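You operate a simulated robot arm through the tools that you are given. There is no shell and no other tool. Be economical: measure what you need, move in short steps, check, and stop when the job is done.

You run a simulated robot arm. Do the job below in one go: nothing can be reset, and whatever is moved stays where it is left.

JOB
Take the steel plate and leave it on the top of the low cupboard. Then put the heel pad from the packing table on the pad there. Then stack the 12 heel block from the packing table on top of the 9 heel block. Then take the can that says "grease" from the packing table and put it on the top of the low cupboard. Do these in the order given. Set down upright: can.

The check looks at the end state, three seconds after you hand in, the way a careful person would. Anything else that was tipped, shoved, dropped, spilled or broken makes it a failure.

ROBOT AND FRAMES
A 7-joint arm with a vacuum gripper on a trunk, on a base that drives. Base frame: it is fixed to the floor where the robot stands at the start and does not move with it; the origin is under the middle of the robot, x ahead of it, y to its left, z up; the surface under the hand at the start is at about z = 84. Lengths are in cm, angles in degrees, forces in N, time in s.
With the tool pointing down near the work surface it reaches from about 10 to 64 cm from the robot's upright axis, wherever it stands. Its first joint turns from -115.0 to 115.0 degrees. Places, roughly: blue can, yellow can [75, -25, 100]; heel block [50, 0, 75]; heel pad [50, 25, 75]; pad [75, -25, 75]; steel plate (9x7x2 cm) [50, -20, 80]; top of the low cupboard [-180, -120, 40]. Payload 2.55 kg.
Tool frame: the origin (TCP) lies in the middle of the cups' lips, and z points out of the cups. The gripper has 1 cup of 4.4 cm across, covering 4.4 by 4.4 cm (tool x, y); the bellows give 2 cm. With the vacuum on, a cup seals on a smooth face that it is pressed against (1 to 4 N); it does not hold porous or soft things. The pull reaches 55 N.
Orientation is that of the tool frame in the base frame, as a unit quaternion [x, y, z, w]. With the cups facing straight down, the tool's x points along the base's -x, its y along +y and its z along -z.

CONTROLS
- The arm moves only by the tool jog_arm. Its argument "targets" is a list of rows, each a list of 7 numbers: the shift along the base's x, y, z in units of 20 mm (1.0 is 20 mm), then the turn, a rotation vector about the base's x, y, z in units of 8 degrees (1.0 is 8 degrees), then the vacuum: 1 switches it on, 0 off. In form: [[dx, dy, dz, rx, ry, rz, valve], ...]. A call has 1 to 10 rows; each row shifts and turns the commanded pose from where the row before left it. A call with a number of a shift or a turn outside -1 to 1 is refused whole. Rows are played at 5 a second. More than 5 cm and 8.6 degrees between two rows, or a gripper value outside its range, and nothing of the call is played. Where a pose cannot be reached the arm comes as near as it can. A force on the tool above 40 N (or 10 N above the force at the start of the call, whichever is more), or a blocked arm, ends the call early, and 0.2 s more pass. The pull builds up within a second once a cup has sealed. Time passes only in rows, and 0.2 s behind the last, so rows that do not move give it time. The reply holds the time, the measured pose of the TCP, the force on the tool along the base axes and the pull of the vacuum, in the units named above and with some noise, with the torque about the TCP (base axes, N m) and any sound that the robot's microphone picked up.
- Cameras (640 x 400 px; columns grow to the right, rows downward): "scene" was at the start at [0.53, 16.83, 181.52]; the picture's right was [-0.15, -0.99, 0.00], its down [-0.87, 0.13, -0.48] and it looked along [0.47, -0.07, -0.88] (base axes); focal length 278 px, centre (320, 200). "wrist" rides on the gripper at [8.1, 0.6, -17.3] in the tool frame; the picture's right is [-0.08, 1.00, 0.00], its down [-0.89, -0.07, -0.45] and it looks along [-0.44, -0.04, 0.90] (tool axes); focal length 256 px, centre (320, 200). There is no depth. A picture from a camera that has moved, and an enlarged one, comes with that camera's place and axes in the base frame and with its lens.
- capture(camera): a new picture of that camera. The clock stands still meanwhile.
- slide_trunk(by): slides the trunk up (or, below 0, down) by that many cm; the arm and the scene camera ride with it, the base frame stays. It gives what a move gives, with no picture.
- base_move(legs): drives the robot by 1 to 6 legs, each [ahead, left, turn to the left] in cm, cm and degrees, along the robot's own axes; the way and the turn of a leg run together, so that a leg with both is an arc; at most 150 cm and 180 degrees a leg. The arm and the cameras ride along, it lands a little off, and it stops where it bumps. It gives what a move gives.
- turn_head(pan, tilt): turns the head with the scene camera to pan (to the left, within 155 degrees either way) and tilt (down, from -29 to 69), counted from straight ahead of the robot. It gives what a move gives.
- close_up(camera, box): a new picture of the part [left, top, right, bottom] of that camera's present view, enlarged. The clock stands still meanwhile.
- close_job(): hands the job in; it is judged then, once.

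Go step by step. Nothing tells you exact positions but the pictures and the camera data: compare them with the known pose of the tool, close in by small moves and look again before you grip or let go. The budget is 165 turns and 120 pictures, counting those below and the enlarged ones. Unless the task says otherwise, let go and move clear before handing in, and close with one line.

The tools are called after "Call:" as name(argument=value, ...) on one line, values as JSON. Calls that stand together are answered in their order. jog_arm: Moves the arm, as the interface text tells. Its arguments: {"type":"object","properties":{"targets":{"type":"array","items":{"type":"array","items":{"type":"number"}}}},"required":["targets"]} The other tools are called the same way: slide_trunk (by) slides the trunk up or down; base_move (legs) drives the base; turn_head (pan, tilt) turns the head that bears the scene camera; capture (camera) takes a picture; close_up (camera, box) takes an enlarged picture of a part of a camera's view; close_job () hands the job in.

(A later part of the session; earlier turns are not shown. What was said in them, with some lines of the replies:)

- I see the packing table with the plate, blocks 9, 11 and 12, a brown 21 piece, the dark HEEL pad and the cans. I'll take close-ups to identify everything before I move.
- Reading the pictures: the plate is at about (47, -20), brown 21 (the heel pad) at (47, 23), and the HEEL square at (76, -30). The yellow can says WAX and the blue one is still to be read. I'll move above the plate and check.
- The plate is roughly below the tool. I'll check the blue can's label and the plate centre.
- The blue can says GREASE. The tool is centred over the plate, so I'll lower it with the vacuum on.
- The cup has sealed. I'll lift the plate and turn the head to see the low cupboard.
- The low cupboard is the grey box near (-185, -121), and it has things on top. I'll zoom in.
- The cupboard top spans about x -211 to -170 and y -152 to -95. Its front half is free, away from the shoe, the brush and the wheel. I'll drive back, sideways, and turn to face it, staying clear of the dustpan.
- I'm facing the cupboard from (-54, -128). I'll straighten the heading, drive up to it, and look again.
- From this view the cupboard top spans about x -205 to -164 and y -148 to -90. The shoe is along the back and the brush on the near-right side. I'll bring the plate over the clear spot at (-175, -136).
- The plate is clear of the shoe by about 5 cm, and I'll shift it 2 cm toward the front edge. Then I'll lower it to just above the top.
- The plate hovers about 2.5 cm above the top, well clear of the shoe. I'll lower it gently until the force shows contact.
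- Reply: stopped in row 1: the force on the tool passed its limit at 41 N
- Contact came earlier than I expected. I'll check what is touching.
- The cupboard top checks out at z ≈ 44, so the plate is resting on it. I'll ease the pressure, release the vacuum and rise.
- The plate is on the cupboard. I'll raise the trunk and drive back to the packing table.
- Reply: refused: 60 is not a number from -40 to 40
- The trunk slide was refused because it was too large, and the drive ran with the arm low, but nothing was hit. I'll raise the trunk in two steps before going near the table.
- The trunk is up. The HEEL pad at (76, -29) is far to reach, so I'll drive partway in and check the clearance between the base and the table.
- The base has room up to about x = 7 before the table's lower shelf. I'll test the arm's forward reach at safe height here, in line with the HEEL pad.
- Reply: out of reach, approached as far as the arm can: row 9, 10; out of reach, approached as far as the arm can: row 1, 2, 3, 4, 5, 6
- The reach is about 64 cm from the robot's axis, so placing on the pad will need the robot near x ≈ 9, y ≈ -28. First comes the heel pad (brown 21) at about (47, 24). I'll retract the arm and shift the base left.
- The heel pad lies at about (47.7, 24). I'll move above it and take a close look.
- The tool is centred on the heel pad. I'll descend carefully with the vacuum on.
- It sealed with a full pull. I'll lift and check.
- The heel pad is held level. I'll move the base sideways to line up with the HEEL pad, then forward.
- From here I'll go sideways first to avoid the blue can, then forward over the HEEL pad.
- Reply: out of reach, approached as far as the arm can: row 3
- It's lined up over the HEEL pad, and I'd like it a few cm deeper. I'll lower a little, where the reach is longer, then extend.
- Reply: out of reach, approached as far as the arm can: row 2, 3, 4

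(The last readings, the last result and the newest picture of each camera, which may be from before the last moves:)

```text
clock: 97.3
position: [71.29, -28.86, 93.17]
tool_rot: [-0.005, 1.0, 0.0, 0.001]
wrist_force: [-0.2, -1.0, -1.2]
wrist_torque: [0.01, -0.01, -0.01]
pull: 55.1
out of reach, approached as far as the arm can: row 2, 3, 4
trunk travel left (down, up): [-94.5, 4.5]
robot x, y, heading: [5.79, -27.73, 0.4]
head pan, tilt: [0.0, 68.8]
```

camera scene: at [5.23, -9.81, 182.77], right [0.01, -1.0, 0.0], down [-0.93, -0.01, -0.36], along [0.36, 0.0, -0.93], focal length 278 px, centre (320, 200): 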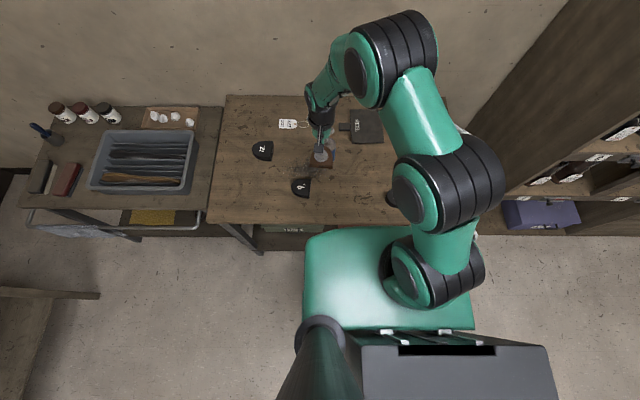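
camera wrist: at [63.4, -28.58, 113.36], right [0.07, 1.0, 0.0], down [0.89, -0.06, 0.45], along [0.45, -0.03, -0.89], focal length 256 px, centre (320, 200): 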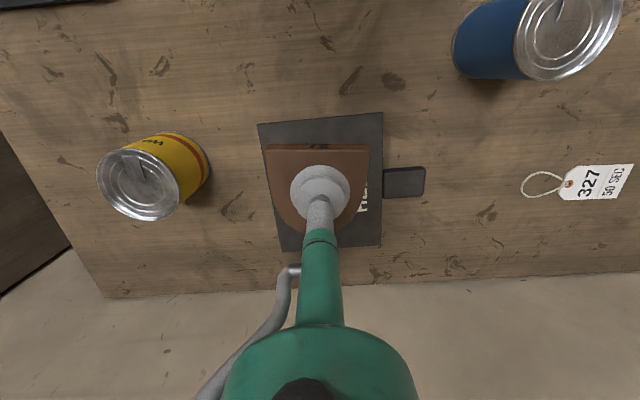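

The reach limit is about 65.5 cm, so I'll creep the base 2.5 cm forward, still short of the shelf.

Call:
base_move(legs=[[2.5, 0, 0]])

Call:
capture(camera="wrist")

```text
clock: 98.3
position: [73.7, -29.02, 93.16]
tool_rot: [-0.006, 1.0, 0.0, 0.0]
wrist_force: [0.3, 0.5, -0.9]
wrist_torque: [0.02, 0.0, -0.05]
pull: 54.7
trunk travel left (down, up): [-94.5, 4.5]
robot x, y, heading: [7.89, -27.71, 0.6]
head pan, tilt: [0.0, 68.8]
stopped in leg 1: the robot was blocked; the commanded pose is now the measured one
```

```text
84 pictures are left
camera wrist: at [65.56, -28.49, 110.32], right [0.07, 1.0, 0.0], down [0.89, -0.06, 0.45], along [0.45, -0.03, -0.89], focal length 256 px, centre (320, 200)
```

wrist: 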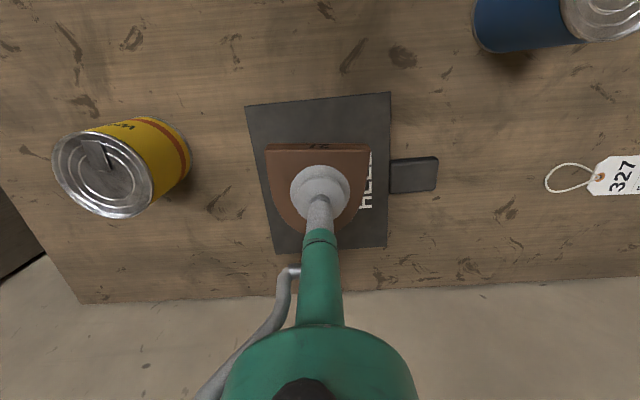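

It's at x = 73.7. The base touched something lightly, but the pad hasn't moved. Now I'll lower.

Call:
jog_arm(targets=[[-0.1, 0, -0.7, 0, 0, 0, 1], [0, 0, -0.7, 0, 0, 0, 1], [0, 0, -0.4, 0, 0, 0, 1], [0, 0, -0.2, 0, 0, 0, 1]])

```text
clock: 99.3
position: [72.81, -29.09, 89.36]
tool_rot: [-0.006, 1.0, 0.0, 0.0]
wrist_force: [-0.2, 1.0, -1.0]
wrist_torque: [0.04, 0.04, -0.03]
pull: 54.7
out of reach, approached as far as the arm can: row 3
trunk travel left (down, up): [-94.5, 4.5]
robot x, y, heading: [8.26, -27.42, 0.6]
head pan, tilt: [0.0, 68.8]
```

I'm near the reach limit, so I'll lower with the trunk instead. That keeps the arm's shape.

Call:
slide_trunk(by=-1)

```text
clock: 99.9
position: [72.88, -29.03, 88.32]
tool_rot: [-0.005, 1.0, 0.0, 0.002]
wrist_force: [0.0, 0.1, -1.4]
wrist_torque: [0.03, -0.02, 0.01]
pull: 54.9
trunk travel left (down, up): [-93.5, 5.5]
robot x, y, heading: [8.23, -27.76, 0.6]
head pan, tilt: [0.0, 68.8]
```

Call:
slide_trunk(by=-0.5)

Call:
close_up(camera="wrist", box=[230, 80, 410, 260])

```text
clock: 100.4
position: [72.91, -29.01, 88.26]
tool_rot: [-0.005, 1.0, 0.0, 0.004]
wrist_force: [-3.9, 0.3, 15.6]
wrist_torque: [0.01, 0.29, 0.01]
pull: 54.7
trunk travel left (down, up): [-93.0, 6.0]
robot x, y, heading: [8.01, -27.63, 0.7]
head pan, tilt: [0.0, 68.8]
```

```text
2.22 times, centred on (320, 170) of wrist
camera zoom: at [64.6, -28.55, 105.29], right [0.07, 1.0, 0.0], down [0.89, -0.06, 0.45], along [0.45, -0.03, -0.89], focal length 569 px, centre (320, 267)
```

zoom: 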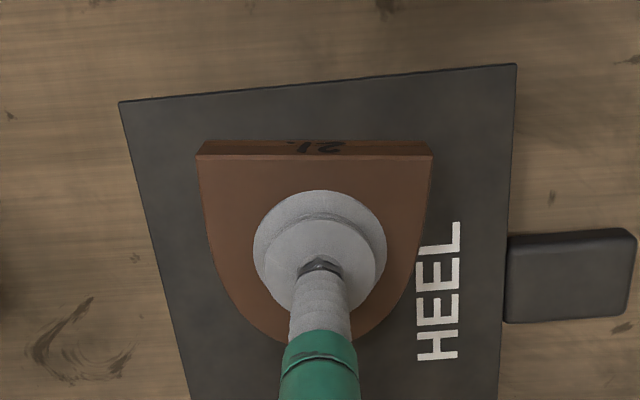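

Contact is made and the heel pad sits flat on the HEEL pad. I'll release the vacuum and rise with the trunk.

Call:
jog_arm(targets=[[0, 0, 0, 0, 0, 0, 0], [0, 0, 0, 0, 0, 0, 0], [0, 0, 0, 0, 0, 0, 0], [0, 0, 0, 0, 0, 0, 0], [0, 0, 0, 0, 0, 0, 0]])

Call:
slide_trunk(by=6)

Call:
capture(camera="wrist")

```text
clock: 101.6
position: [72.8, -29.07, 87.92]
tool_rot: [-0.005, 1.0, 0.001, 0.0]
wrist_force: [-0.6, 0.4, 2.4]
wrist_torque: [0.01, 0.0, 0.01]
pull: 0.2
trunk travel left (down, up): [-93.0, 6.0]
robot x, y, heading: [7.95, -28.02, 0.7]
head pan, tilt: [0.0, 68.8]
```

```text
clock: 102.6
position: [72.96, -29.06, 93.89]
tool_rot: [-0.005, 1.0, 0.0, 0.001]
wrist_force: [0.9, 0.6, 0.0]
wrist_torque: [0.01, 0.01, 0.01]
pull: 0.1
trunk travel left (down, up): [-99.0, 0.0]
robot x, y, heading: [7.92, -28.08, 0.4]
head pan, tilt: [0.0, 68.8]
```

```text
82 pictures are left
camera wrist: at [64.69, -28.54, 110.96], right [0.07, 1.0, 0.0], down [0.89, -0.06, 0.45], along [0.45, -0.03, -0.89], focal length 256 px, centre (320, 200)
```

wrist: 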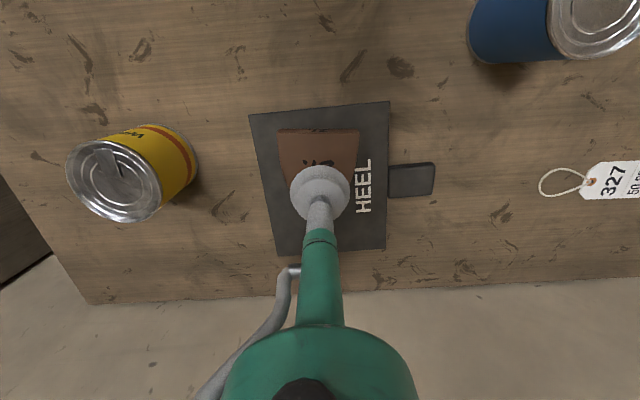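

The heel pad is on the HEEL pad. I'll retract, back the base off a little and shift it left for the 12 block.

Call:
jog_arm(targets=[[0, 0, 1, 0, 0, 0, 0], [-1, 0, 1, 0, 0, 0, 0], [-1, 0, 1, 0, 0, 0, 0], [-1, 0, 1, 0, 0, 0, 0], [-1, 0, 1, 0, 0, 0, 0], [-1, 0, 1, 0, 0, 0, 0], [-1, 0, 1, 0, 0, 0, 0], [-1, 0, 0, 0, 0, 0, 0], [-1, 0, 0, 0, 0, 0, 0], [-1, 0, 0, 0, 0, 0, 0]])

Call:
base_move(legs=[[-5, 0, 0], [0, 28, -0.5]])

Call:
capture(camera="wrist")

```text
clock: 104.8
position: [54.87, -29.07, 107.91]
tool_rot: [-0.006, 1.0, 0.0, 0.001]
wrist_force: [0.5, -0.6, 1.0]
wrist_torque: [0.02, -0.03, 0.0]
pull: 0.0
trunk travel left (down, up): [-99.0, 0.0]
robot x, y, heading: [8.37, -27.35, 0.5]
head pan, tilt: [0.0, 68.8]
```

```text
clock: 107.3
position: [49.82, -2.23, 107.87]
tool_rot: [0.002, 1.0, 0.0, 0.001]
wrist_force: [-0.2, -0.7, -0.2]
wrist_torque: [0.02, -0.01, 0.03]
pull: 0.0
trunk travel left (down, up): [-99.0, 0.0]
robot x, y, heading: [2.99, 0.14, -0.4]
head pan, tilt: [0.0, 68.8]
```

```text
81 pictures are left
camera wrist: at [41.65, -1.6, 125.03], right [0.08, 1.0, 0.0], down [0.89, -0.08, 0.45], along [0.45, -0.04, -0.89], focal length 256 px, centre (320, 200)
```

wrist: 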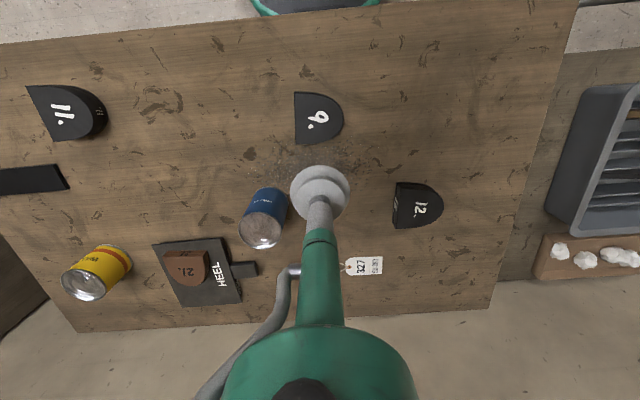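

The 12 block is at about (62.6, 13) and the 9 block at about (47.5, -2), both with the flat side to the right. I'll move above the 12.

Call:
jog_arm(targets=[[0.7, 1, 0, 0, 0, 0, 0], [0.8, 1, 0, 0, 0, 0, 0], [0.8, 1, 0, 0, 0, 0, 0], [0.8, 1, 0, 0, 0, 0, 0], [0.8, 1, -0.3, 0, 0, 0, 0], [0.8, 1, -0.6, 0, 0, 0, 0], [0.8, 1, -0.6, 0, 0, 0, 0], [0.8, 0.6, -1, 0, 0, 0, 0], [0, 0, -1, 0, 0, 0, 0]])

Call:
close_up(camera="wrist", box=[200, 60, 440, 240])

```text
clock: 109.3
position: [62.61, 12.99, 100.8]
tool_rot: [0.002, 1.0, 0.0, 0.001]
wrist_force: [-0.4, 0.5, 0.5]
wrist_torque: [-0.02, -0.01, 0.01]
pull: 0.0
trunk travel left (down, up): [-99.0, 0.0]
robot x, y, heading: [3.11, 0.37, -0.2]
head pan, tilt: [0.0, 68.8]
```

```text
2.22 times, centred on (320, 150) of wrist
camera zoom: at [54.31, 13.64, 117.92], right [0.08, 1.0, 0.0], down [0.89, -0.08, 0.45], along [0.45, -0.04, -0.89], focal length 569 px, centre (320, 311)
```

zoom: 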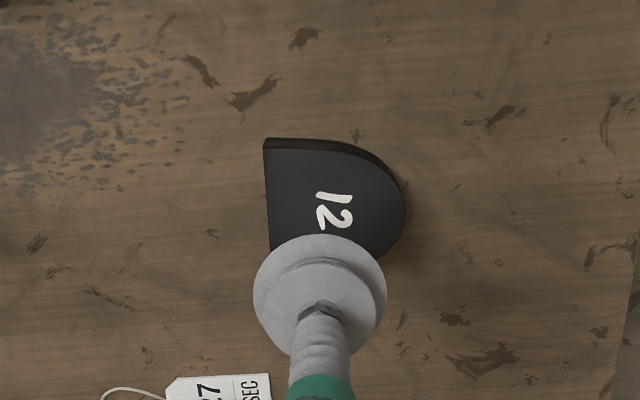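

The block's centre is near (63.6, 13.6). I'll correct and descend with the vacuum on.

Call:
jog_arm(targets=[[0.5, 0.3, -1, 0, 0, 0, 0], [0, 0, -1, 0, 0, 0, 0], [0, 0, -1, 0, 0, 0, 0], [0, 0, -1, 0, 0, 0, 0], [0, 0, -1, 0, 0, 0, 1], [0, 0, -0.6, 0, 0, 0, 1], [0, 0, -0.3, 0, 0, 0, 1], [0, 0, -0.2, 0, 0, 0, 1], [0, 0, 0, 0, 0, 0, 1], [0, 0, 0, 0, 0, 0, 1]])

```text
clock: 111.5
position: [63.35, 13.56, 88.59]
tool_rot: [0.003, 1.0, 0.0, 0.001]
wrist_force: [0.0, 0.1, 0.3]
wrist_torque: [0.02, -0.01, -0.01]
pull: 0.2
trunk travel left (down, up): [-99.0, 0.0]
robot x, y, heading: [2.95, 0.27, -0.4]
head pan, tilt: [0.0, 68.8]
```

Call:
jog_arm(targets=[[0, 0, -0.3, 0, 0, 0, 1], [0, 0, -0.3, 0, 0, 0, 1], [0, 0, -0.2, 0, 0, 0, 1], [0, 0, 0, 0, 0, 0, 1]])

```text
clock: 112.5
position: [63.33, 13.66, 86.96]
tool_rot: [0.003, 1.0, 0.0, 0.002]
wrist_force: [0.0, -0.6, -0.4]
wrist_torque: [-0.05, 0.04, 0.03]
pull: 54.8
trunk travel left (down, up): [-99.0, 0.0]
robot x, y, heading: [2.96, -0.3, -0.5]
head pan, tilt: [0.0, 68.8]
```

It sealed. I'll lift and bring it near the 9 block, then look again.

Call:
jog_arm(targets=[[0, 0, 0.3, 0, 0, 0, 1], [0, 0, 0.7, 0, 0, 0, 1], [0, 0, 1, 0, 0, 0, 1], [0, 0, 1, 0, 0, 0, 1], [0, 0, 1, 0, 0, 0, 1], [0, 0, 1, 0, 0, 0, 1], [0, 0, 1, 0, 0, 0, 1], [-1, 0, 1, 0, 0, 0, 1], [-1, 0, 1, 0, 0, 0, 1], [-1, 0, 1, 0, 0, 0, 1]])

Call:
capture(camera="wrist")

```text
clock: 114.7
position: [57.24, 13.62, 105.09]
tool_rot: [0.003, 1.0, 0.0, 0.002]
wrist_force: [0.0, 0.6, -1.6]
wrist_torque: [0.01, -0.02, -0.01]
pull: 55.1
trunk travel left (down, up): [-99.0, 0.0]
robot x, y, heading: [3.08, -0.16, -0.0]
head pan, tilt: [0.0, 68.8]
```

```text
79 pictures are left
camera wrist: at [49.08, 14.22, 122.18], right [0.08, 1.0, 0.0], down [0.89, -0.08, 0.45], along [0.45, -0.04, -0.89], focal length 256 px, centre (320, 200)
```

wrist: 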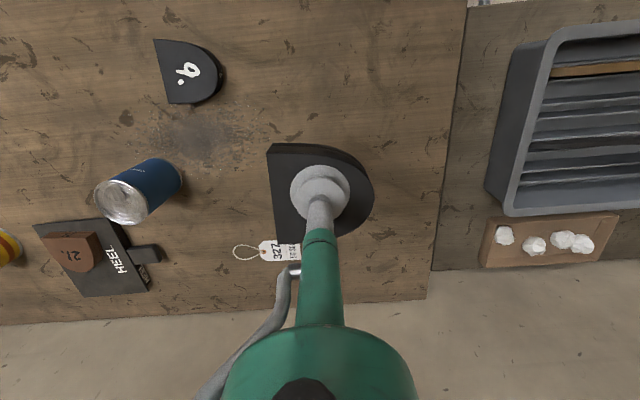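

The 12 block is held centrally. The 9 block's centre is at (47.9, -2.0), with nearly the same orientation. I'll move above it and look.

Call:
jog_arm(targets=[[-0.6, -1, 0, 0, 0, 0, 1], [-0.6, -1, 0, 0, 0, 0, 1], [-0.6, -1, 0, 0, 0, 0, 1], [-0.6, -1, 0, 0, 0, 0, 1], [-0.6, -1, 0, 0, 0, 0, 1], [-0.6, -1, 0, 0, 0, 0, 1], [-0.6, -1, 0, 0, 0, 0, 1], [-0.6, -0.86, 0, 0, 0, 0, 1], [0, 0, -1, 0, 0, 0, 1], [0, 0, -1, 0, 0, 0, 1]])

Call:
capture(camera="wrist")

Call:
close_up(camera="scene", box=[250, 130, 410, 250])

```text
clock: 116.9
position: [47.77, -2.25, 101.19]
tool_rot: [0.003, 1.0, 0.0, 0.001]
wrist_force: [0.6, -0.2, -1.9]
wrist_torque: [0.01, 0.04, 0.0]
pull: 54.6
trunk travel left (down, up): [-99.0, 0.0]
robot x, y, heading: [3.14, -0.06, -0.1]
head pan, tilt: [0.0, 68.8]
```

```text
78 pictures are left
camera wrist: at [39.54, -1.62, 118.25], right [0.08, 1.0, 0.0], down [0.89, -0.08, 0.45], along [0.45, -0.04, -0.89], focal length 256 px, centre (320, 200)
```

wrist: 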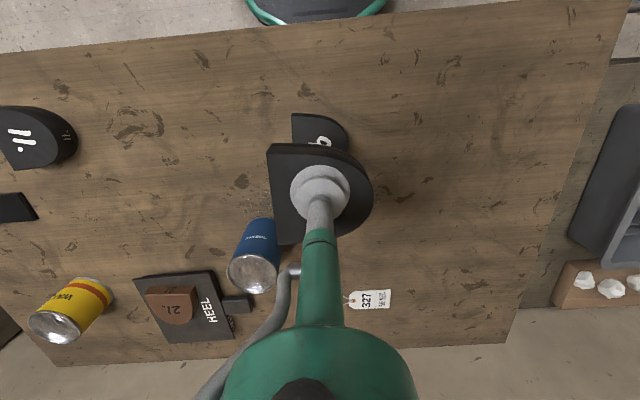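

```text
3.33 times, centred on (330, 190) of scene
camera zoom: at [2.87, 17.75, 187.28], right [-0.01, -1.0, 0.0], down [-0.93, 0.01, -0.36], along [0.36, 0.0, -0.93], focal length 926 px, centre (287, 233)
```

zoom: 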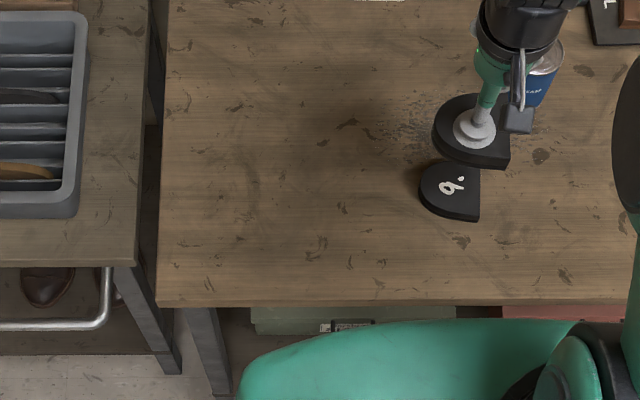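

The alignment is nearly right and needs only a tiny correction. I'll lower to just above and check.

Call:
jog_arm(targets=[[-0.1, 0.15, -1, 0, 0, 0, 1], [0, 0, -1, 0, 0, 0, 1], [0, 0, -1, 0, 0, 0, 1], [0, 0, -1, 0, 0, 0, 1], [0, 0, -0.5, 0, 0, 0, 1], [0, 0, 0, 0, 0, 0, 1]])

Call:
close_up(camera="wrist", box=[220, 90, 420, 260])

Call:
turn_head(pan=-5, tilt=55)

Call:
capture(camera="scene")

```text
clock: 118.3
position: [47.51, -1.8, 92.09]
tool_rot: [0.003, 1.0, 0.0, 0.002]
wrist_force: [-0.2, 0.0, -1.5]
wrist_torque: [0.0, 0.02, 0.01]
pull: 54.6
trunk travel left (down, up): [-99.0, 0.0]
robot x, y, heading: [2.91, -0.21, -0.4]
head pan, tilt: [0.0, 68.8]
```

```text
2.35 times, centred on (320, 175) of wrist
camera zoom: at [39.38, -1.21, 109.23], right [0.08, 1.0, 0.0], down [0.89, -0.08, 0.45], along [0.45, -0.04, -0.89], focal length 602 px, centre (320, 259)
```

zoom: 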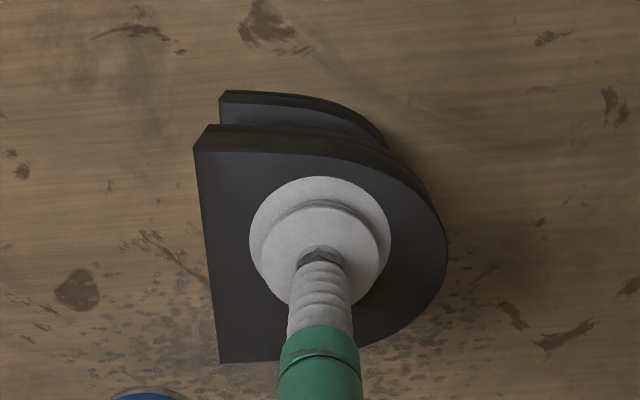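

```text
clock: 119.0
position: [47.51, -1.71, 92.17]
tool_rot: [0.003, 1.0, 0.0, 0.0]
wrist_force: [0.4, 0.4, -1.9]
wrist_torque: [-0.01, -0.03, 0.01]
pull: 54.6
trunk travel left (down, up): [-99.0, 0.0]
robot x, y, heading: [3.09, 0.44, -0.3]
head pan, tilt: [-5.0, 55.0]
```

```text
75 pictures are left
camera scene: at [4.41, 17.15, 188.81], right [-0.09, -1.0, 0.0], down [-0.82, 0.08, -0.57], along [0.57, -0.05, -0.82], focal length 278 px, centre (320, 200)
```

scene: 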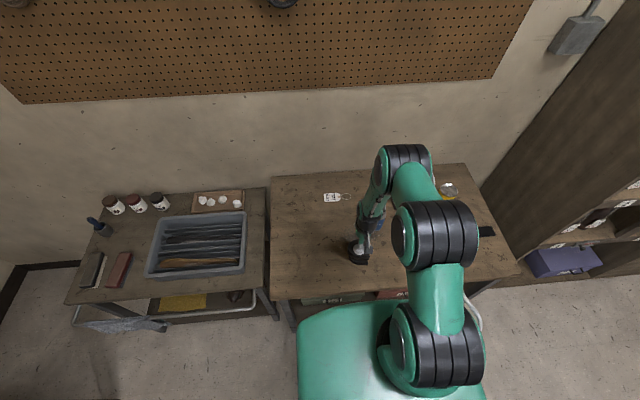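

The corners match within a few millimetres. I'll lower gently to contact.

Call:
jog_arm(targets=[[0, 0, -0.6, 0, 0, 0, 1], [0, 0, -0.3, 0, 0, 0, 1], [0, 0, -0.1, 0, 0, 0, 1], [0, 0, 0, 0, 0, 0, 1]])

```text
clock: 120.0
position: [47.67, -1.93, 89.99]
tool_rot: [0.003, 1.0, 0.0, 0.002]
wrist_force: [-0.4, 0.9, -1.4]
wrist_torque: [0.02, -0.01, 0.0]
pull: 54.7
trunk travel left (down, up): [-99.0, 0.0]
robot x, y, heading: [2.99, 0.04, -0.4]
head pan, tilt: [-5.0, 55.0]
```

Call:
jog_arm(targets=[[-0.08, 0, -0.15, 0, 0, 0, 1], [0, 0, -0.1, 0, 0, 0, 1], [0, 0, 0, 0, 0, 0, 1]])

```text
clock: 120.8
position: [47.42, -1.82, 89.58]
tool_rot: [0.003, 1.0, 0.0, 0.001]
wrist_force: [-0.4, -0.6, -2.0]
wrist_torque: [0.01, 0.0, -0.01]
pull: 55.2
trunk travel left (down, up): [-99.0, 0.0]
robot x, y, heading: [2.66, 0.37, -0.4]
head pan, tilt: [-5.0, 55.0]
```

Call:
jog_arm(targets=[[0, 0, -0.1, 0, 0, 0, 1], [0, 0, -0.1, 0, 0, 0, 1], [0, 0, 0, 0, 0, 0, 1]])

```text
clock: 121.7
position: [47.37, -1.79, 89.17]
tool_rot: [0.004, 1.0, 0.0, 0.001]
wrist_force: [-0.4, -0.9, 2.0]
wrist_torque: [-0.04, -0.03, 0.0]
pull: 55.3
trunk travel left (down, up): [-99.0, 0.0]
robot x, y, heading: [2.95, -0.15, -0.0]
head pan, tilt: [-5.0, 55.0]
```

Contact: the force has turned positive. I'll release and rise.

Call:
jog_arm(targets=[[0, 0, -0.05, 0, 0, 0, 1], [0, 0, 0, 0, 0, 0, 0], [0, 0, 0, 0, 0, 0, 0], [0, 0, 0, 0, 0, 0, 0], [0, 0, 0, 0, 0, 0, 0], [0, 0, 0, 0, 0, 0, 0], [0, 0, 0.3, 0, 0, 0, 0], [0, 0, 1, 0, 0, 0, 0], [0, 0, 1, 0, 0, 0, 0], [0, 0, 1, 0, 0, 0, 0]])

Call:
close_up(camera="wrist", box=[220, 90, 420, 260])

```text
clock: 123.8
position: [47.42, -1.89, 95.68]
tool_rot: [0.003, 1.0, 0.0, 0.0]
wrist_force: [0.5, -0.8, -0.5]
wrist_torque: [0.0, 0.01, 0.01]
pull: 0.2
trunk travel left (down, up): [-99.0, 0.0]
robot x, y, heading: [2.91, 0.01, -0.3]
head pan, tilt: [-5.0, 55.0]
```

```text
2.35 times, centred on (320, 175) of wrist
camera zoom: at [39.26, -1.26, 112.7], right [0.08, 1.0, 0.0], down [0.89, -0.08, 0.45], along [0.45, -0.04, -0.89], focal length 602 px, centre (320, 259)
```

zoom: 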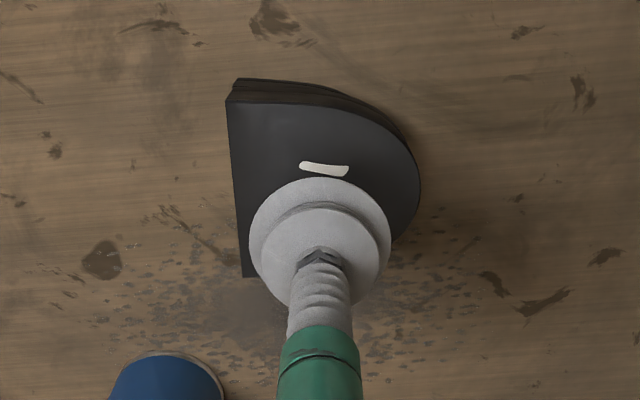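

The stack is well aligned. Next is the grease can: I'll rise and move near it to see its lid.

Call:
jog_arm(targets=[[0, 0, 1, 0, 0, 0, 0], [0, 0, 1, 0, 0, 0, 0], [0, 0, 1, 0, 0, 0, 0], [0, 0, 1, 0, 0, 0, 0], [0, 0, 1, 0, 0, 0, 0], [0, 0, 1, 0, 0, 0, 0], [0.5, -1, 1, 0, 0, 0, 0], [0.5, -1, 0, 0, 0, 0, 0], [0.5, -1, 0, 0, 0, 0, 0], [0.5, -1, 0, 0, 0, 0, 0]])

Call:
capture(camera="wrist")

```text
clock: 126.0
position: [51.31, -10.08, 109.72]
tool_rot: [0.002, 1.0, 0.001, 0.001]
wrist_force: [-0.5, -0.1, -0.4]
wrist_torque: [0.04, 0.03, 0.0]
pull: 0.2
trunk travel left (down, up): [-99.0, 0.0]
robot x, y, heading: [3.0, -0.39, -0.2]
head pan, tilt: [-5.0, 55.0]
```

```text
73 pictures are left
camera wrist: at [43.17, -9.3, 126.86], right [0.08, 1.0, 0.0], down [0.89, -0.08, 0.45], along [0.45, -0.04, -0.89], focal length 256 px, centre (320, 200)
```

wrist: 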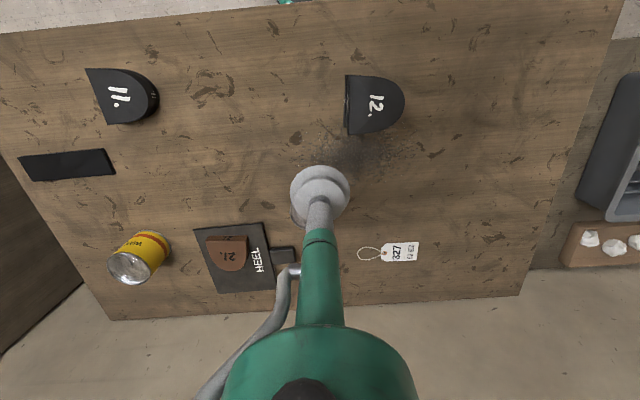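

From two earlier views the blue can's lid centre is at (61.6, -11.7, 93.8). I'll move beside it to inspect the lid.

Call:
jog_arm(targets=[[1, 0.8, 0, 0, 0, 0, 0], [1, 0.8, 0, 0, 0, 0, 0], [1, 0.8, -0.5, 0, 0, 0, 0], [1, 0.8, -0.5, 0, 0, 0, 0], [1, 0.8, -0.5, 0, 0, 0, 0]])

Call:
capture(camera="wrist")

```text
clock: 127.2
position: [61.68, -1.62, 106.58]
tool_rot: [0.003, 1.0, 0.001, 0.001]
wrist_force: [-0.6, -0.1, 0.0]
wrist_torque: [-0.02, 0.04, -0.01]
pull: 0.1
trunk travel left (down, up): [-99.0, 0.0]
robot x, y, heading: [2.93, 0.01, -0.3]
head pan, tilt: [-5.0, 55.0]
```

```text
72 pictures are left
camera wrist: at [53.49, -1.0, 123.72], right [0.08, 1.0, 0.0], down [0.89, -0.08, 0.45], along [0.45, -0.04, -0.89], focal length 256 px, centre (320, 200)
```

wrist: 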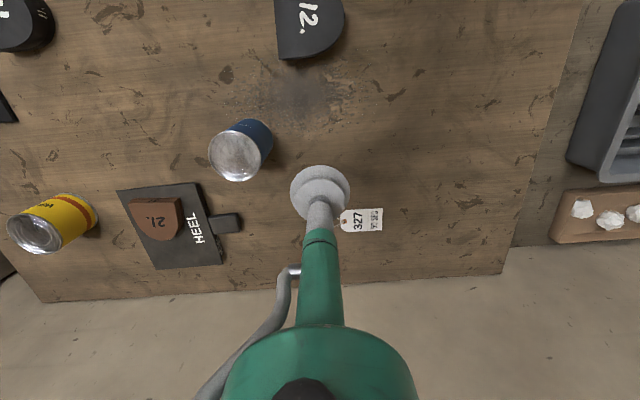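

Call:
close_up(camera="wrist", box=[195, 105, 285, 190])

```text
4.71 times, centred on (240, 148) of wrist
camera zoom: at [53.49, -1.0, 123.72], right [0.08, 1.0, 0.0], down [0.89, -0.08, 0.45], along [0.45, -0.04, -0.89], focal length 1205 px, centre (696, 447)
```

zoom: 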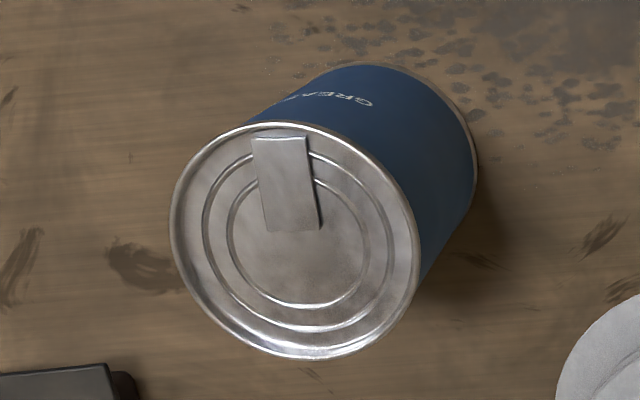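

The lid is about 6.3 cm wide and centred at (61.9, -12.0), with a tab on the robot's side. I'll try the cup slightly off centre, away from the tab.

Call:
jog_arm(targets=[[0.07, -1, 0, 0, 0, 0, 0], [0.07, -1, 0, 0, 0, 0, 0], [0.07, -1, 0, 0, 0, 0, 0], [0.07, -1, 0, 0, 0, 0, 0], [0.07, -1, 0, 0, 0, 0, 0], [0, -0.2, -1, 0, 0, 0, 0], [0, 0, -1, 0, 0, 0, 0], [0, 0, -1, 0, 0, 0, 0], [0, 0, -1, 0, 0, 0, 0]])

Call:
close_up(camera="wrist", box=[240, 110, 400, 230])

```text
clock: 129.2
position: [62.22, -12.14, 98.75]
tool_rot: [0.002, 1.0, -0.001, 0.002]
wrist_force: [0.6, -0.9, -0.4]
wrist_torque: [0.0, 0.01, 0.0]
pull: 0.0
trunk travel left (down, up): [-99.0, 0.0]
robot x, y, heading: [3.65, -0.06, -0.2]
head pan, tilt: [-5.0, 55.0]
```

```text
3.33 times, centred on (320, 170) of wrist
camera zoom: at [54.01, -11.58, 115.9], right [0.08, 1.0, 0.0], down [0.89, -0.08, 0.45], along [0.45, -0.04, -0.89], focal length 853 px, centre (320, 300)
```

zoom: 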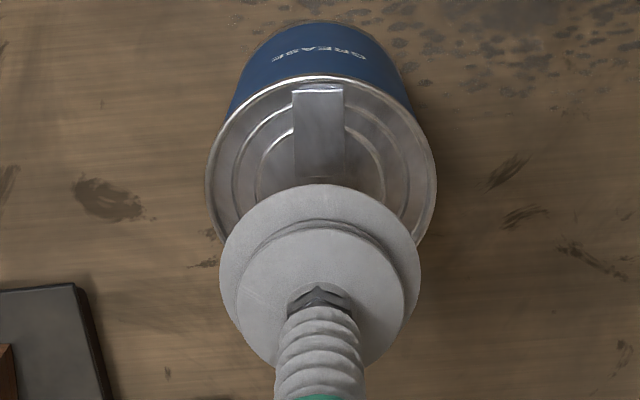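

Call:
jog_arm(targets=[[0, 0, -1, 0, 0, 0, 1], [0, 0, -1, 0, 0, 0, 1], [0, 0, -0.3, 0, 0, 0, 1], [0, 0, -0.1, 0, 0, 0, 1], [0, 0, 0, 0, 0, 0, 1], [0, 0, 0, 0, 0, 0, 1]])

```text
clock: 130.7
position: [62.13, -12.31, 94.0]
tool_rot: [0.002, 1.0, -0.001, 0.001]
wrist_force: [-0.6, 0.2, -0.1]
wrist_torque: [-0.01, -0.01, -0.01]
pull: 54.8
trunk travel left (down, up): [-99.0, 0.0]
robot x, y, heading: [3.14, 0.19, -0.3]
head pan, tilt: [-5.0, 55.0]
```

It sealed with a full pull. I'll lift slowly and verify that the whole can comes up.

Call:
jog_arm(targets=[[0, 0, 0.2, 0, 0, 0, 1], [0, 0, 0.3, 0, 0, 0, 1], [0, 0, 0.5, 0, 0, 0, 1], [0, 0, 0, 0, 0, 0, 1], [0, 0, 0, 0, 0, 0, 1]])

Call:
capture(camera="wrist")

Call:
capture(camera="scene")

```text
clock: 131.8
position: [62.18, -12.37, 95.96]
tool_rot: [0.002, 1.0, 0.0, 0.001]
wrist_force: [-0.2, -1.0, -2.3]
wrist_torque: [-0.02, -0.03, 0.02]
pull: 55.1
trunk travel left (down, up): [-99.0, 0.0]
robot x, y, heading: [3.28, -0.27, -0.1]
head pan, tilt: [-5.0, 55.0]
```

```text
69 pictures are left
camera wrist: at [53.89, -11.65, 113.05], right [0.08, 1.0, 0.0], down [0.89, -0.08, 0.45], along [0.45, -0.04, -0.89], focal length 256 px, centre (320, 200)
```

wrist: 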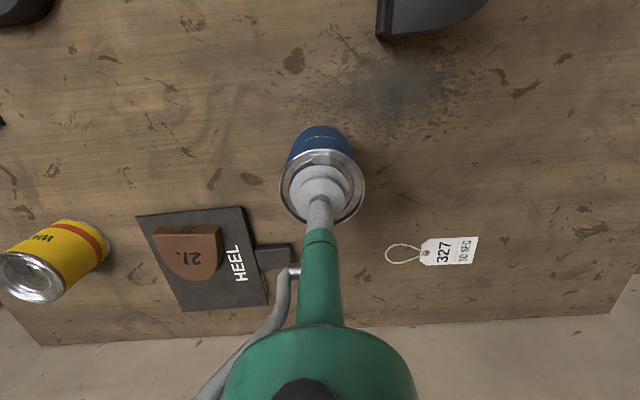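

```text
68 pictures are left
camera scene: at [4.42, 17.14, 188.81], right [-0.09, -1.0, 0.0], down [-0.82, 0.08, -0.57], along [0.57, -0.05, -0.82], focal length 278 px, centre (320, 200)
```

scene: 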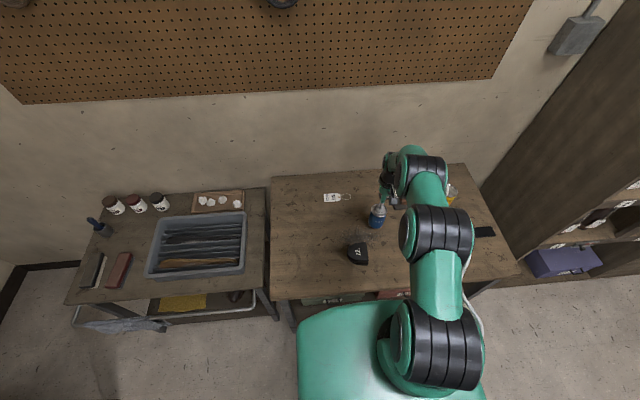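

The can is lifted whole (about 0.2 kg). I'll raise it and retract before driving.

Call:
jog_arm(targets=[[0, 0, 1, 0, 0, 0, 1], [0, 0, 1, 0, 0, 0, 1], [0, 0, 1, 0, 0, 0, 1], [0, 0, 1, 0, 0, 0, 1], [0, 0, 1, 0, 0, 0, 1], [-0.5, 0, 1, 0, 0, 0, 1], [-1, 0, 1, 0, 0, 0, 1], [-1, 0, 0.5, 0, 0, 0, 1], [-1, 0, 0, 0, 0, 0, 1], [-1, 0, 0, 0, 0, 0, 1]])

Call:
jog_arm(targets=[[-1, 0.5, 0, 0, 0, 0, 1], [-1, 0.5, 0, 0, 0, 0, 1], [-1, 0.5, 0, 0, 0, 0, 1], [-0.5, 0.5, 0, 0, 0, 0, 1]])

```text
clock: 134.1
position: [53.04, -12.18, 111.21]
tool_rot: [0.002, 1.0, 0.0, 0.001]
wrist_force: [0.8, 0.3, -3.6]
wrist_torque: [-0.05, 0.03, 0.0]
pull: 54.7
trunk travel left (down, up): [-99.0, 0.0]
robot x, y, heading: [2.85, 0.25, -0.4]
head pan, tilt: [-5.0, 55.0]
```

```text
clock: 135.1
position: [46.08, -8.28, 111.05]
tool_rot: [0.002, 1.0, 0.001, 0.001]
wrist_force: [0.3, -0.4, -3.4]
wrist_torque: [-0.03, 0.01, -0.02]
pull: 54.5
trunk travel left (down, up): [-99.0, 0.0]
robot x, y, heading: [3.21, 0.26, -0.6]
head pan, tilt: [-5.0, 55.0]
```

Now I'll drive back toward the cupboard along the same route as before.

Call:
base_move(legs=[[-57, 0, 0.5], [0, -130, 0], [0, 0, 178]])

```text
clock: 151.6
position: [-96.54, -117.76, 110.93]
tool_rot: [1.0, -0.029, -0.001, 0.0]
wrist_force: [-0.8, -0.7, -2.5]
wrist_torque: [0.02, 0.01, 0.02]
pull: 55.1
trunk travel left (down, up): [-99.0, 0.0]
robot x, y, heading: [-53.81, -128.23, 176.6]
head pan, tilt: [-5.0, 55.0]
```

Call:
base_move(legs=[[0, 0, 3.3], [73, 1.5, 0]])

Call:
capture(camera="wrist")

```text
clock: 156.1
position: [-171.3, -121.02, 110.88]
tool_rot: [1.0, -0.005, -0.001, 0.001]
wrist_force: [-0.2, -0.4, -3.0]
wrist_torque: [-0.02, -0.01, -0.01]
pull: 55.1
trunk travel left (down, up): [-99.0, 0.0]
robot x, y, heading: [-128.26, -129.52, 179.7]
head pan, tilt: [-5.0, 55.0]
```

```text
67 pictures are left
camera wrist: at [-163.3, -121.82, 128.04], right [-0.09, -1.0, 0.0], down [-0.89, 0.08, 0.45], along [-0.45, 0.04, -0.89], focal length 256 px, centre (320, 200)
```

wrist: 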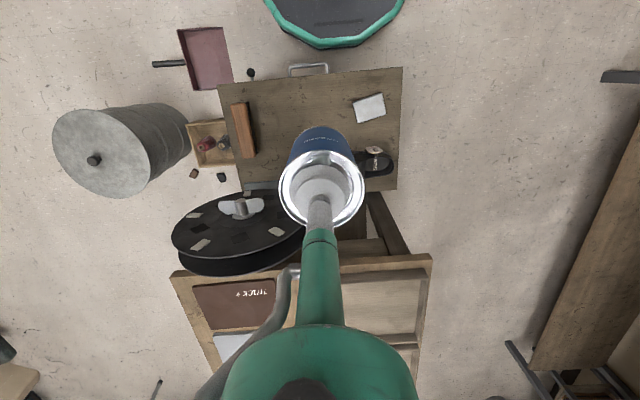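

The plate is where I left it. I'd like the can at about (-171, -122). I'll check the arm's clearance to the wheel before lowering.

Call:
turn_head(pan=-5, tilt=60)

Call:
capture(camera="scene")

```text
clock: 156.7
position: [-171.31, -120.95, 110.93]
tool_rot: [1.0, -0.004, -0.001, -0.001]
wrist_force: [0.7, -0.5, -3.2]
wrist_torque: [-0.01, 0.02, -0.01]
pull: 54.6
trunk travel left (down, up): [-99.0, 0.0]
robot x, y, heading: [-128.29, -129.45, 179.2]
head pan, tilt: [-5.0, 60.0]
```

```text
66 pictures are left
camera scene: at [-129.06, -146.4, 188.21], right [0.1, 1.0, 0.0], down [0.86, -0.08, -0.5], along [-0.5, 0.05, -0.87], focal length 278 px, centre (320, 200)
```

scene: 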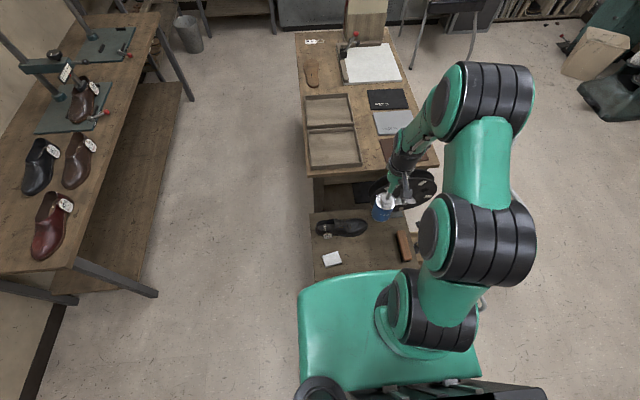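

There's enough clearance: the elbow stays over the cupboard front and the wheel is behind. I'll shift 1 cm and lower with the trunk.

Call:
jog_arm(targets=[[0, -0.5, 0, 0, 0, 0, 1], [0, 0, 0, 0, 0, 0, 1]])

Call:
slide_trunk(by=-40)

Call:
capture(camera="wrist")

Call:
capture(camera="scene")

```text
clock: 157.3
position: [-171.35, -122.03, 110.99]
tool_rot: [1.0, -0.004, -0.001, 0.0]
wrist_force: [0.3, 0.7, -2.8]
wrist_torque: [-0.02, 0.04, 0.04]
pull: 54.9
trunk travel left (down, up): [-99.0, 0.0]
robot x, y, heading: [-128.22, -129.34, 179.5]
head pan, tilt: [-5.0, 60.0]
```

```text
clock: 161.2
position: [-171.45, -122.03, 70.9]
tool_rot: [1.0, -0.004, 0.0, 0.0]
wrist_force: [0.3, -0.8, -2.8]
wrist_torque: [0.01, 0.03, 0.01]
pull: 54.7
trunk travel left (down, up): [-59.0, 40.0]
robot x, y, heading: [-128.52, -129.51, 179.6]
head pan, tilt: [-5.0, 60.0]
```

```text
65 pictures are left
camera wrist: at [-163.34, -122.84, 88.06], right [-0.09, -1.0, 0.0], down [-0.89, 0.08, 0.45], along [-0.45, 0.04, -0.89], focal length 256 px, centre (320, 200)
```

wrist: 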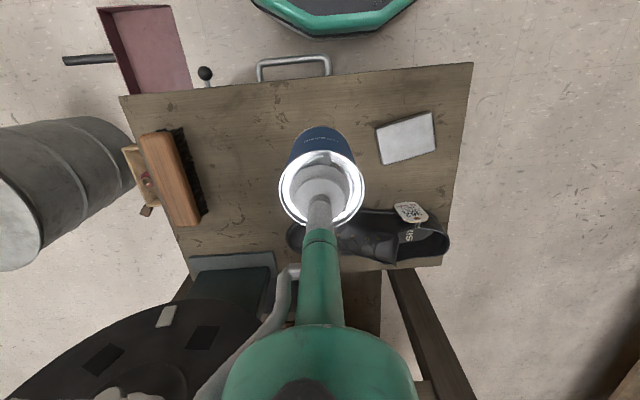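

```text
64 pictures are left
camera scene: at [-129.0, -146.4, 148.21], right [0.1, 1.0, 0.0], down [0.86, -0.08, -0.5], along [-0.5, 0.05, -0.87], focal length 278 px, centre (320, 200)
```

scene: 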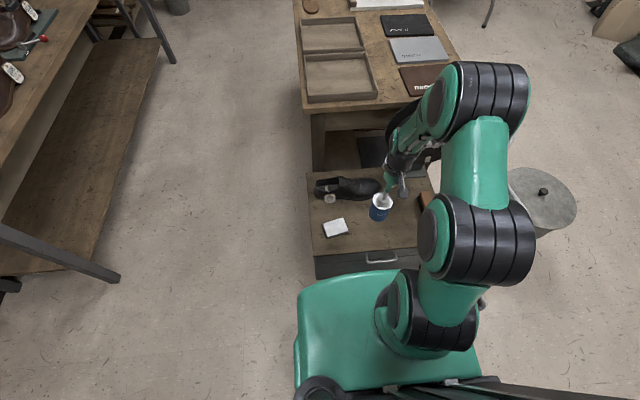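

Everything looks clear. I'll lower further in steps, watching the forces.

Call:
slide_trunk(by=-8)

Call:
capture(camera="scene")

```text
clock: 162.3
position: [-171.47, -122.06, 62.84]
tool_rot: [1.0, -0.005, -0.002, 0.0]
wrist_force: [0.7, -0.9, -2.9]
wrist_torque: [-0.02, 0.01, 0.01]
pull: 55.2
trunk travel left (down, up): [-51.0, 48.0]
robot x, y, heading: [-128.27, -129.47, 179.7]
head pan, tilt: [-5.0, 60.0]
```

```text
63 pictures are left
camera scene: at [-129.0, -146.4, 140.21], right [0.1, 1.0, 0.0], down [0.86, -0.08, -0.5], along [-0.5, 0.05, -0.87], focal length 278 px, centre (320, 200)
```

scene: 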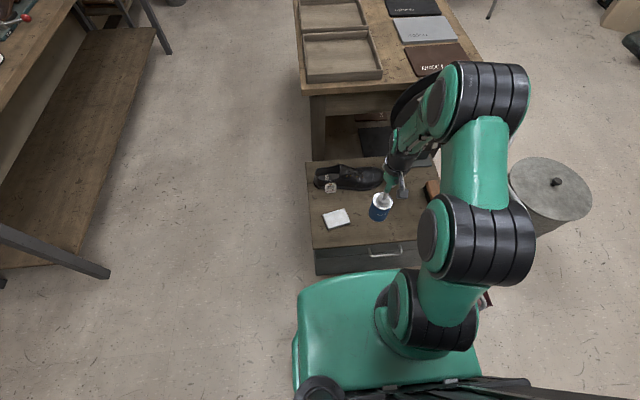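

Call:
slide_trunk(by=-6)

Call:
capture(camera="wrist")

```text
clock: 163.3
position: [-171.39, -122.16, 56.84]
tool_rot: [1.0, -0.004, -0.001, 0.0]
wrist_force: [-0.2, -0.4, -2.6]
wrist_torque: [0.02, 0.01, 0.02]
pull: 55.2
trunk travel left (down, up): [-45.0, 54.0]
robot x, y, heading: [-128.26, -129.33, 179.6]
head pan, tilt: [-5.0, 60.0]
```

```text
62 pictures are left
camera wrist: at [-163.34, -122.83, 74.06], right [-0.09, -1.0, 0.0], down [-0.89, 0.08, 0.45], along [-0.45, 0.04, -0.89], focal length 256 px, centre (320, 200)
```

wrist: 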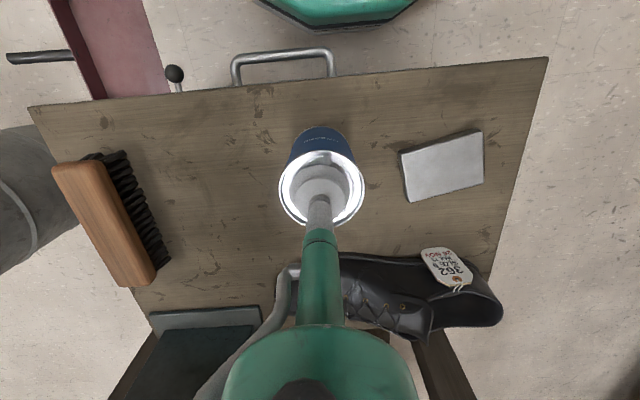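

Clear of everything. Now small downward steps until contact.

Call:
jog_arm(targets=[[0, 0, -0.5, 0, 0, 0, 1], [0, 0, -0.3, 0, 0, 0, 1], [0, 0, -0.15, 0, 0, 0, 1], [0, 0, 0, 0, 0, 0, 1]])

```text
clock: 164.3
position: [-171.52, -122.01, 55.01]
tool_rot: [1.0, -0.005, -0.001, 0.0]
wrist_force: [0.9, 0.0, -3.2]
wrist_torque: [-0.03, -0.01, 0.01]
pull: 55.3
trunk travel left (down, up): [-45.0, 54.0]
robot x, y, heading: [-128.52, -129.51, 179.5]
head pan, tilt: [-5.0, 60.0]
```

Call:
jog_arm(targets=[[0, 0, -0.15, 0, 0, 0, 1], [0, 0, -0.15, 0, 0, 0, 1], [0, 0, 0, 0, 0, 0, 1]])

```text
clock: 165.1
position: [-171.4, -122.07, 54.42]
tool_rot: [1.0, -0.004, -0.003, 0.0]
wrist_force: [1.6, 2.8, 10.3]
wrist_torque: [-0.07, -0.39, 0.09]
pull: 54.8
trunk travel left (down, up): [-45.0, 54.0]
robot x, y, heading: [-128.26, -129.49, 179.6]
head pan, tilt: [-5.0, 60.0]
```

Contact at about 54.5, as expected. I'll ease slightly, release and rise.

Call:
jog_arm(targets=[[0, 0, 0.06, 0, 0, 0, 1], [0, 0, 0, 0, 0, 0, 0], [0, 0, 0, 0, 0, 0, 0], [0, 0, 0, 0, 0, 0, 0], [0, 0, 0, 0, 0, 0, 0], [0, 0, 0, 0, 0, 0, 0], [0, 0, 0.3, 0, 0, 0, 0], [0, 0, 0.5, 0, 0, 0, 0], [0, 0, 1, 0, 0, 0, 0], [0, 0, 1, 0, 0, 0, 0]])

Call:
capture(camera="wrist")

```text
clock: 167.3
position: [-171.25, -122.17, 60.17]
tool_rot: [1.0, -0.004, -0.001, 0.0]
wrist_force: [1.1, 0.2, 1.0]
wrist_torque: [-0.02, 0.0, 0.01]
pull: 0.0
trunk travel left (down, up): [-45.0, 54.0]
robot x, y, heading: [-128.82, -129.43, 179.7]
head pan, tilt: [-5.0, 60.0]
```

```text
61 pictures are left
camera wrist: at [-163.27, -122.86, 77.29], right [-0.09, -1.0, 0.0], down [-0.89, 0.08, 0.45], along [-0.45, 0.04, -0.89], focal length 256 px, centre (320, 200)
```

wrist: 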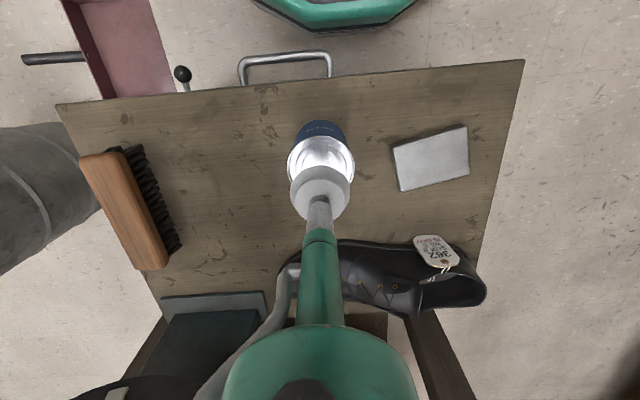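

The can stands free. I'll raise the trunk to clear everything and take a final look.

Call:
slide_trunk(by=35)

Call:
capture(camera="scene")

Call:
capture(camera="wrist")

```text
clock: 170.8
position: [-171.37, -122.16, 95.04]
tool_rot: [1.0, -0.004, -0.001, 0.0]
wrist_force: [-0.6, -0.2, -1.2]
wrist_torque: [0.01, 0.02, -0.01]
pull: 0.1
trunk travel left (down, up): [-80.0, 19.0]
robot x, y, heading: [-128.34, -129.35, 179.6]
head pan, tilt: [-5.0, 60.0]
```

```text
60 pictures are left
camera scene: at [-129.02, -146.4, 169.21], right [0.1, 1.0, 0.0], down [0.86, -0.08, -0.5], along [-0.5, 0.05, -0.87], focal length 278 px, centre (320, 200)
```

scene: 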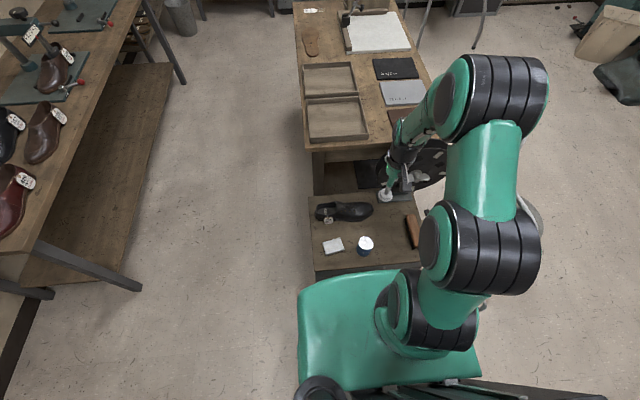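

```text
59 pictures are left
camera wrist: at [-163.29, -122.86, 112.25], right [-0.09, -1.0, 0.0], down [-0.89, 0.08, 0.45], along [-0.45, 0.04, -0.89], focal length 256 px, centre (320, 200)
```

wrist: 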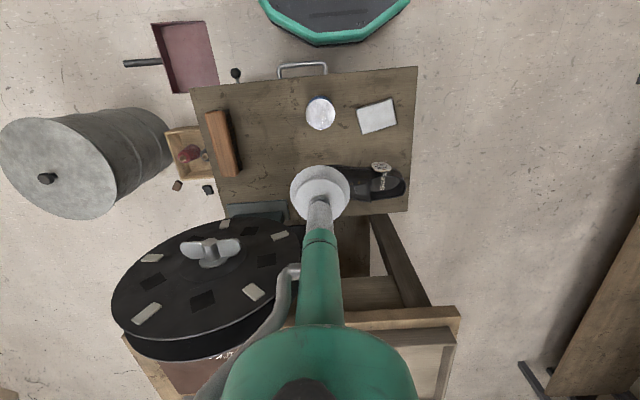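

The can stands upright beside the plate on the cupboard, the tool is clear, and nothing looks disturbed. I'm handing in.

Call:
close_job()

```text
The job is handed in.
```

The job is done and handed in: the steel plate and the upright grease can are on the low cupboard, the heel pad is on the HEEL pad, and the 12 block is stacked on the 9 block.
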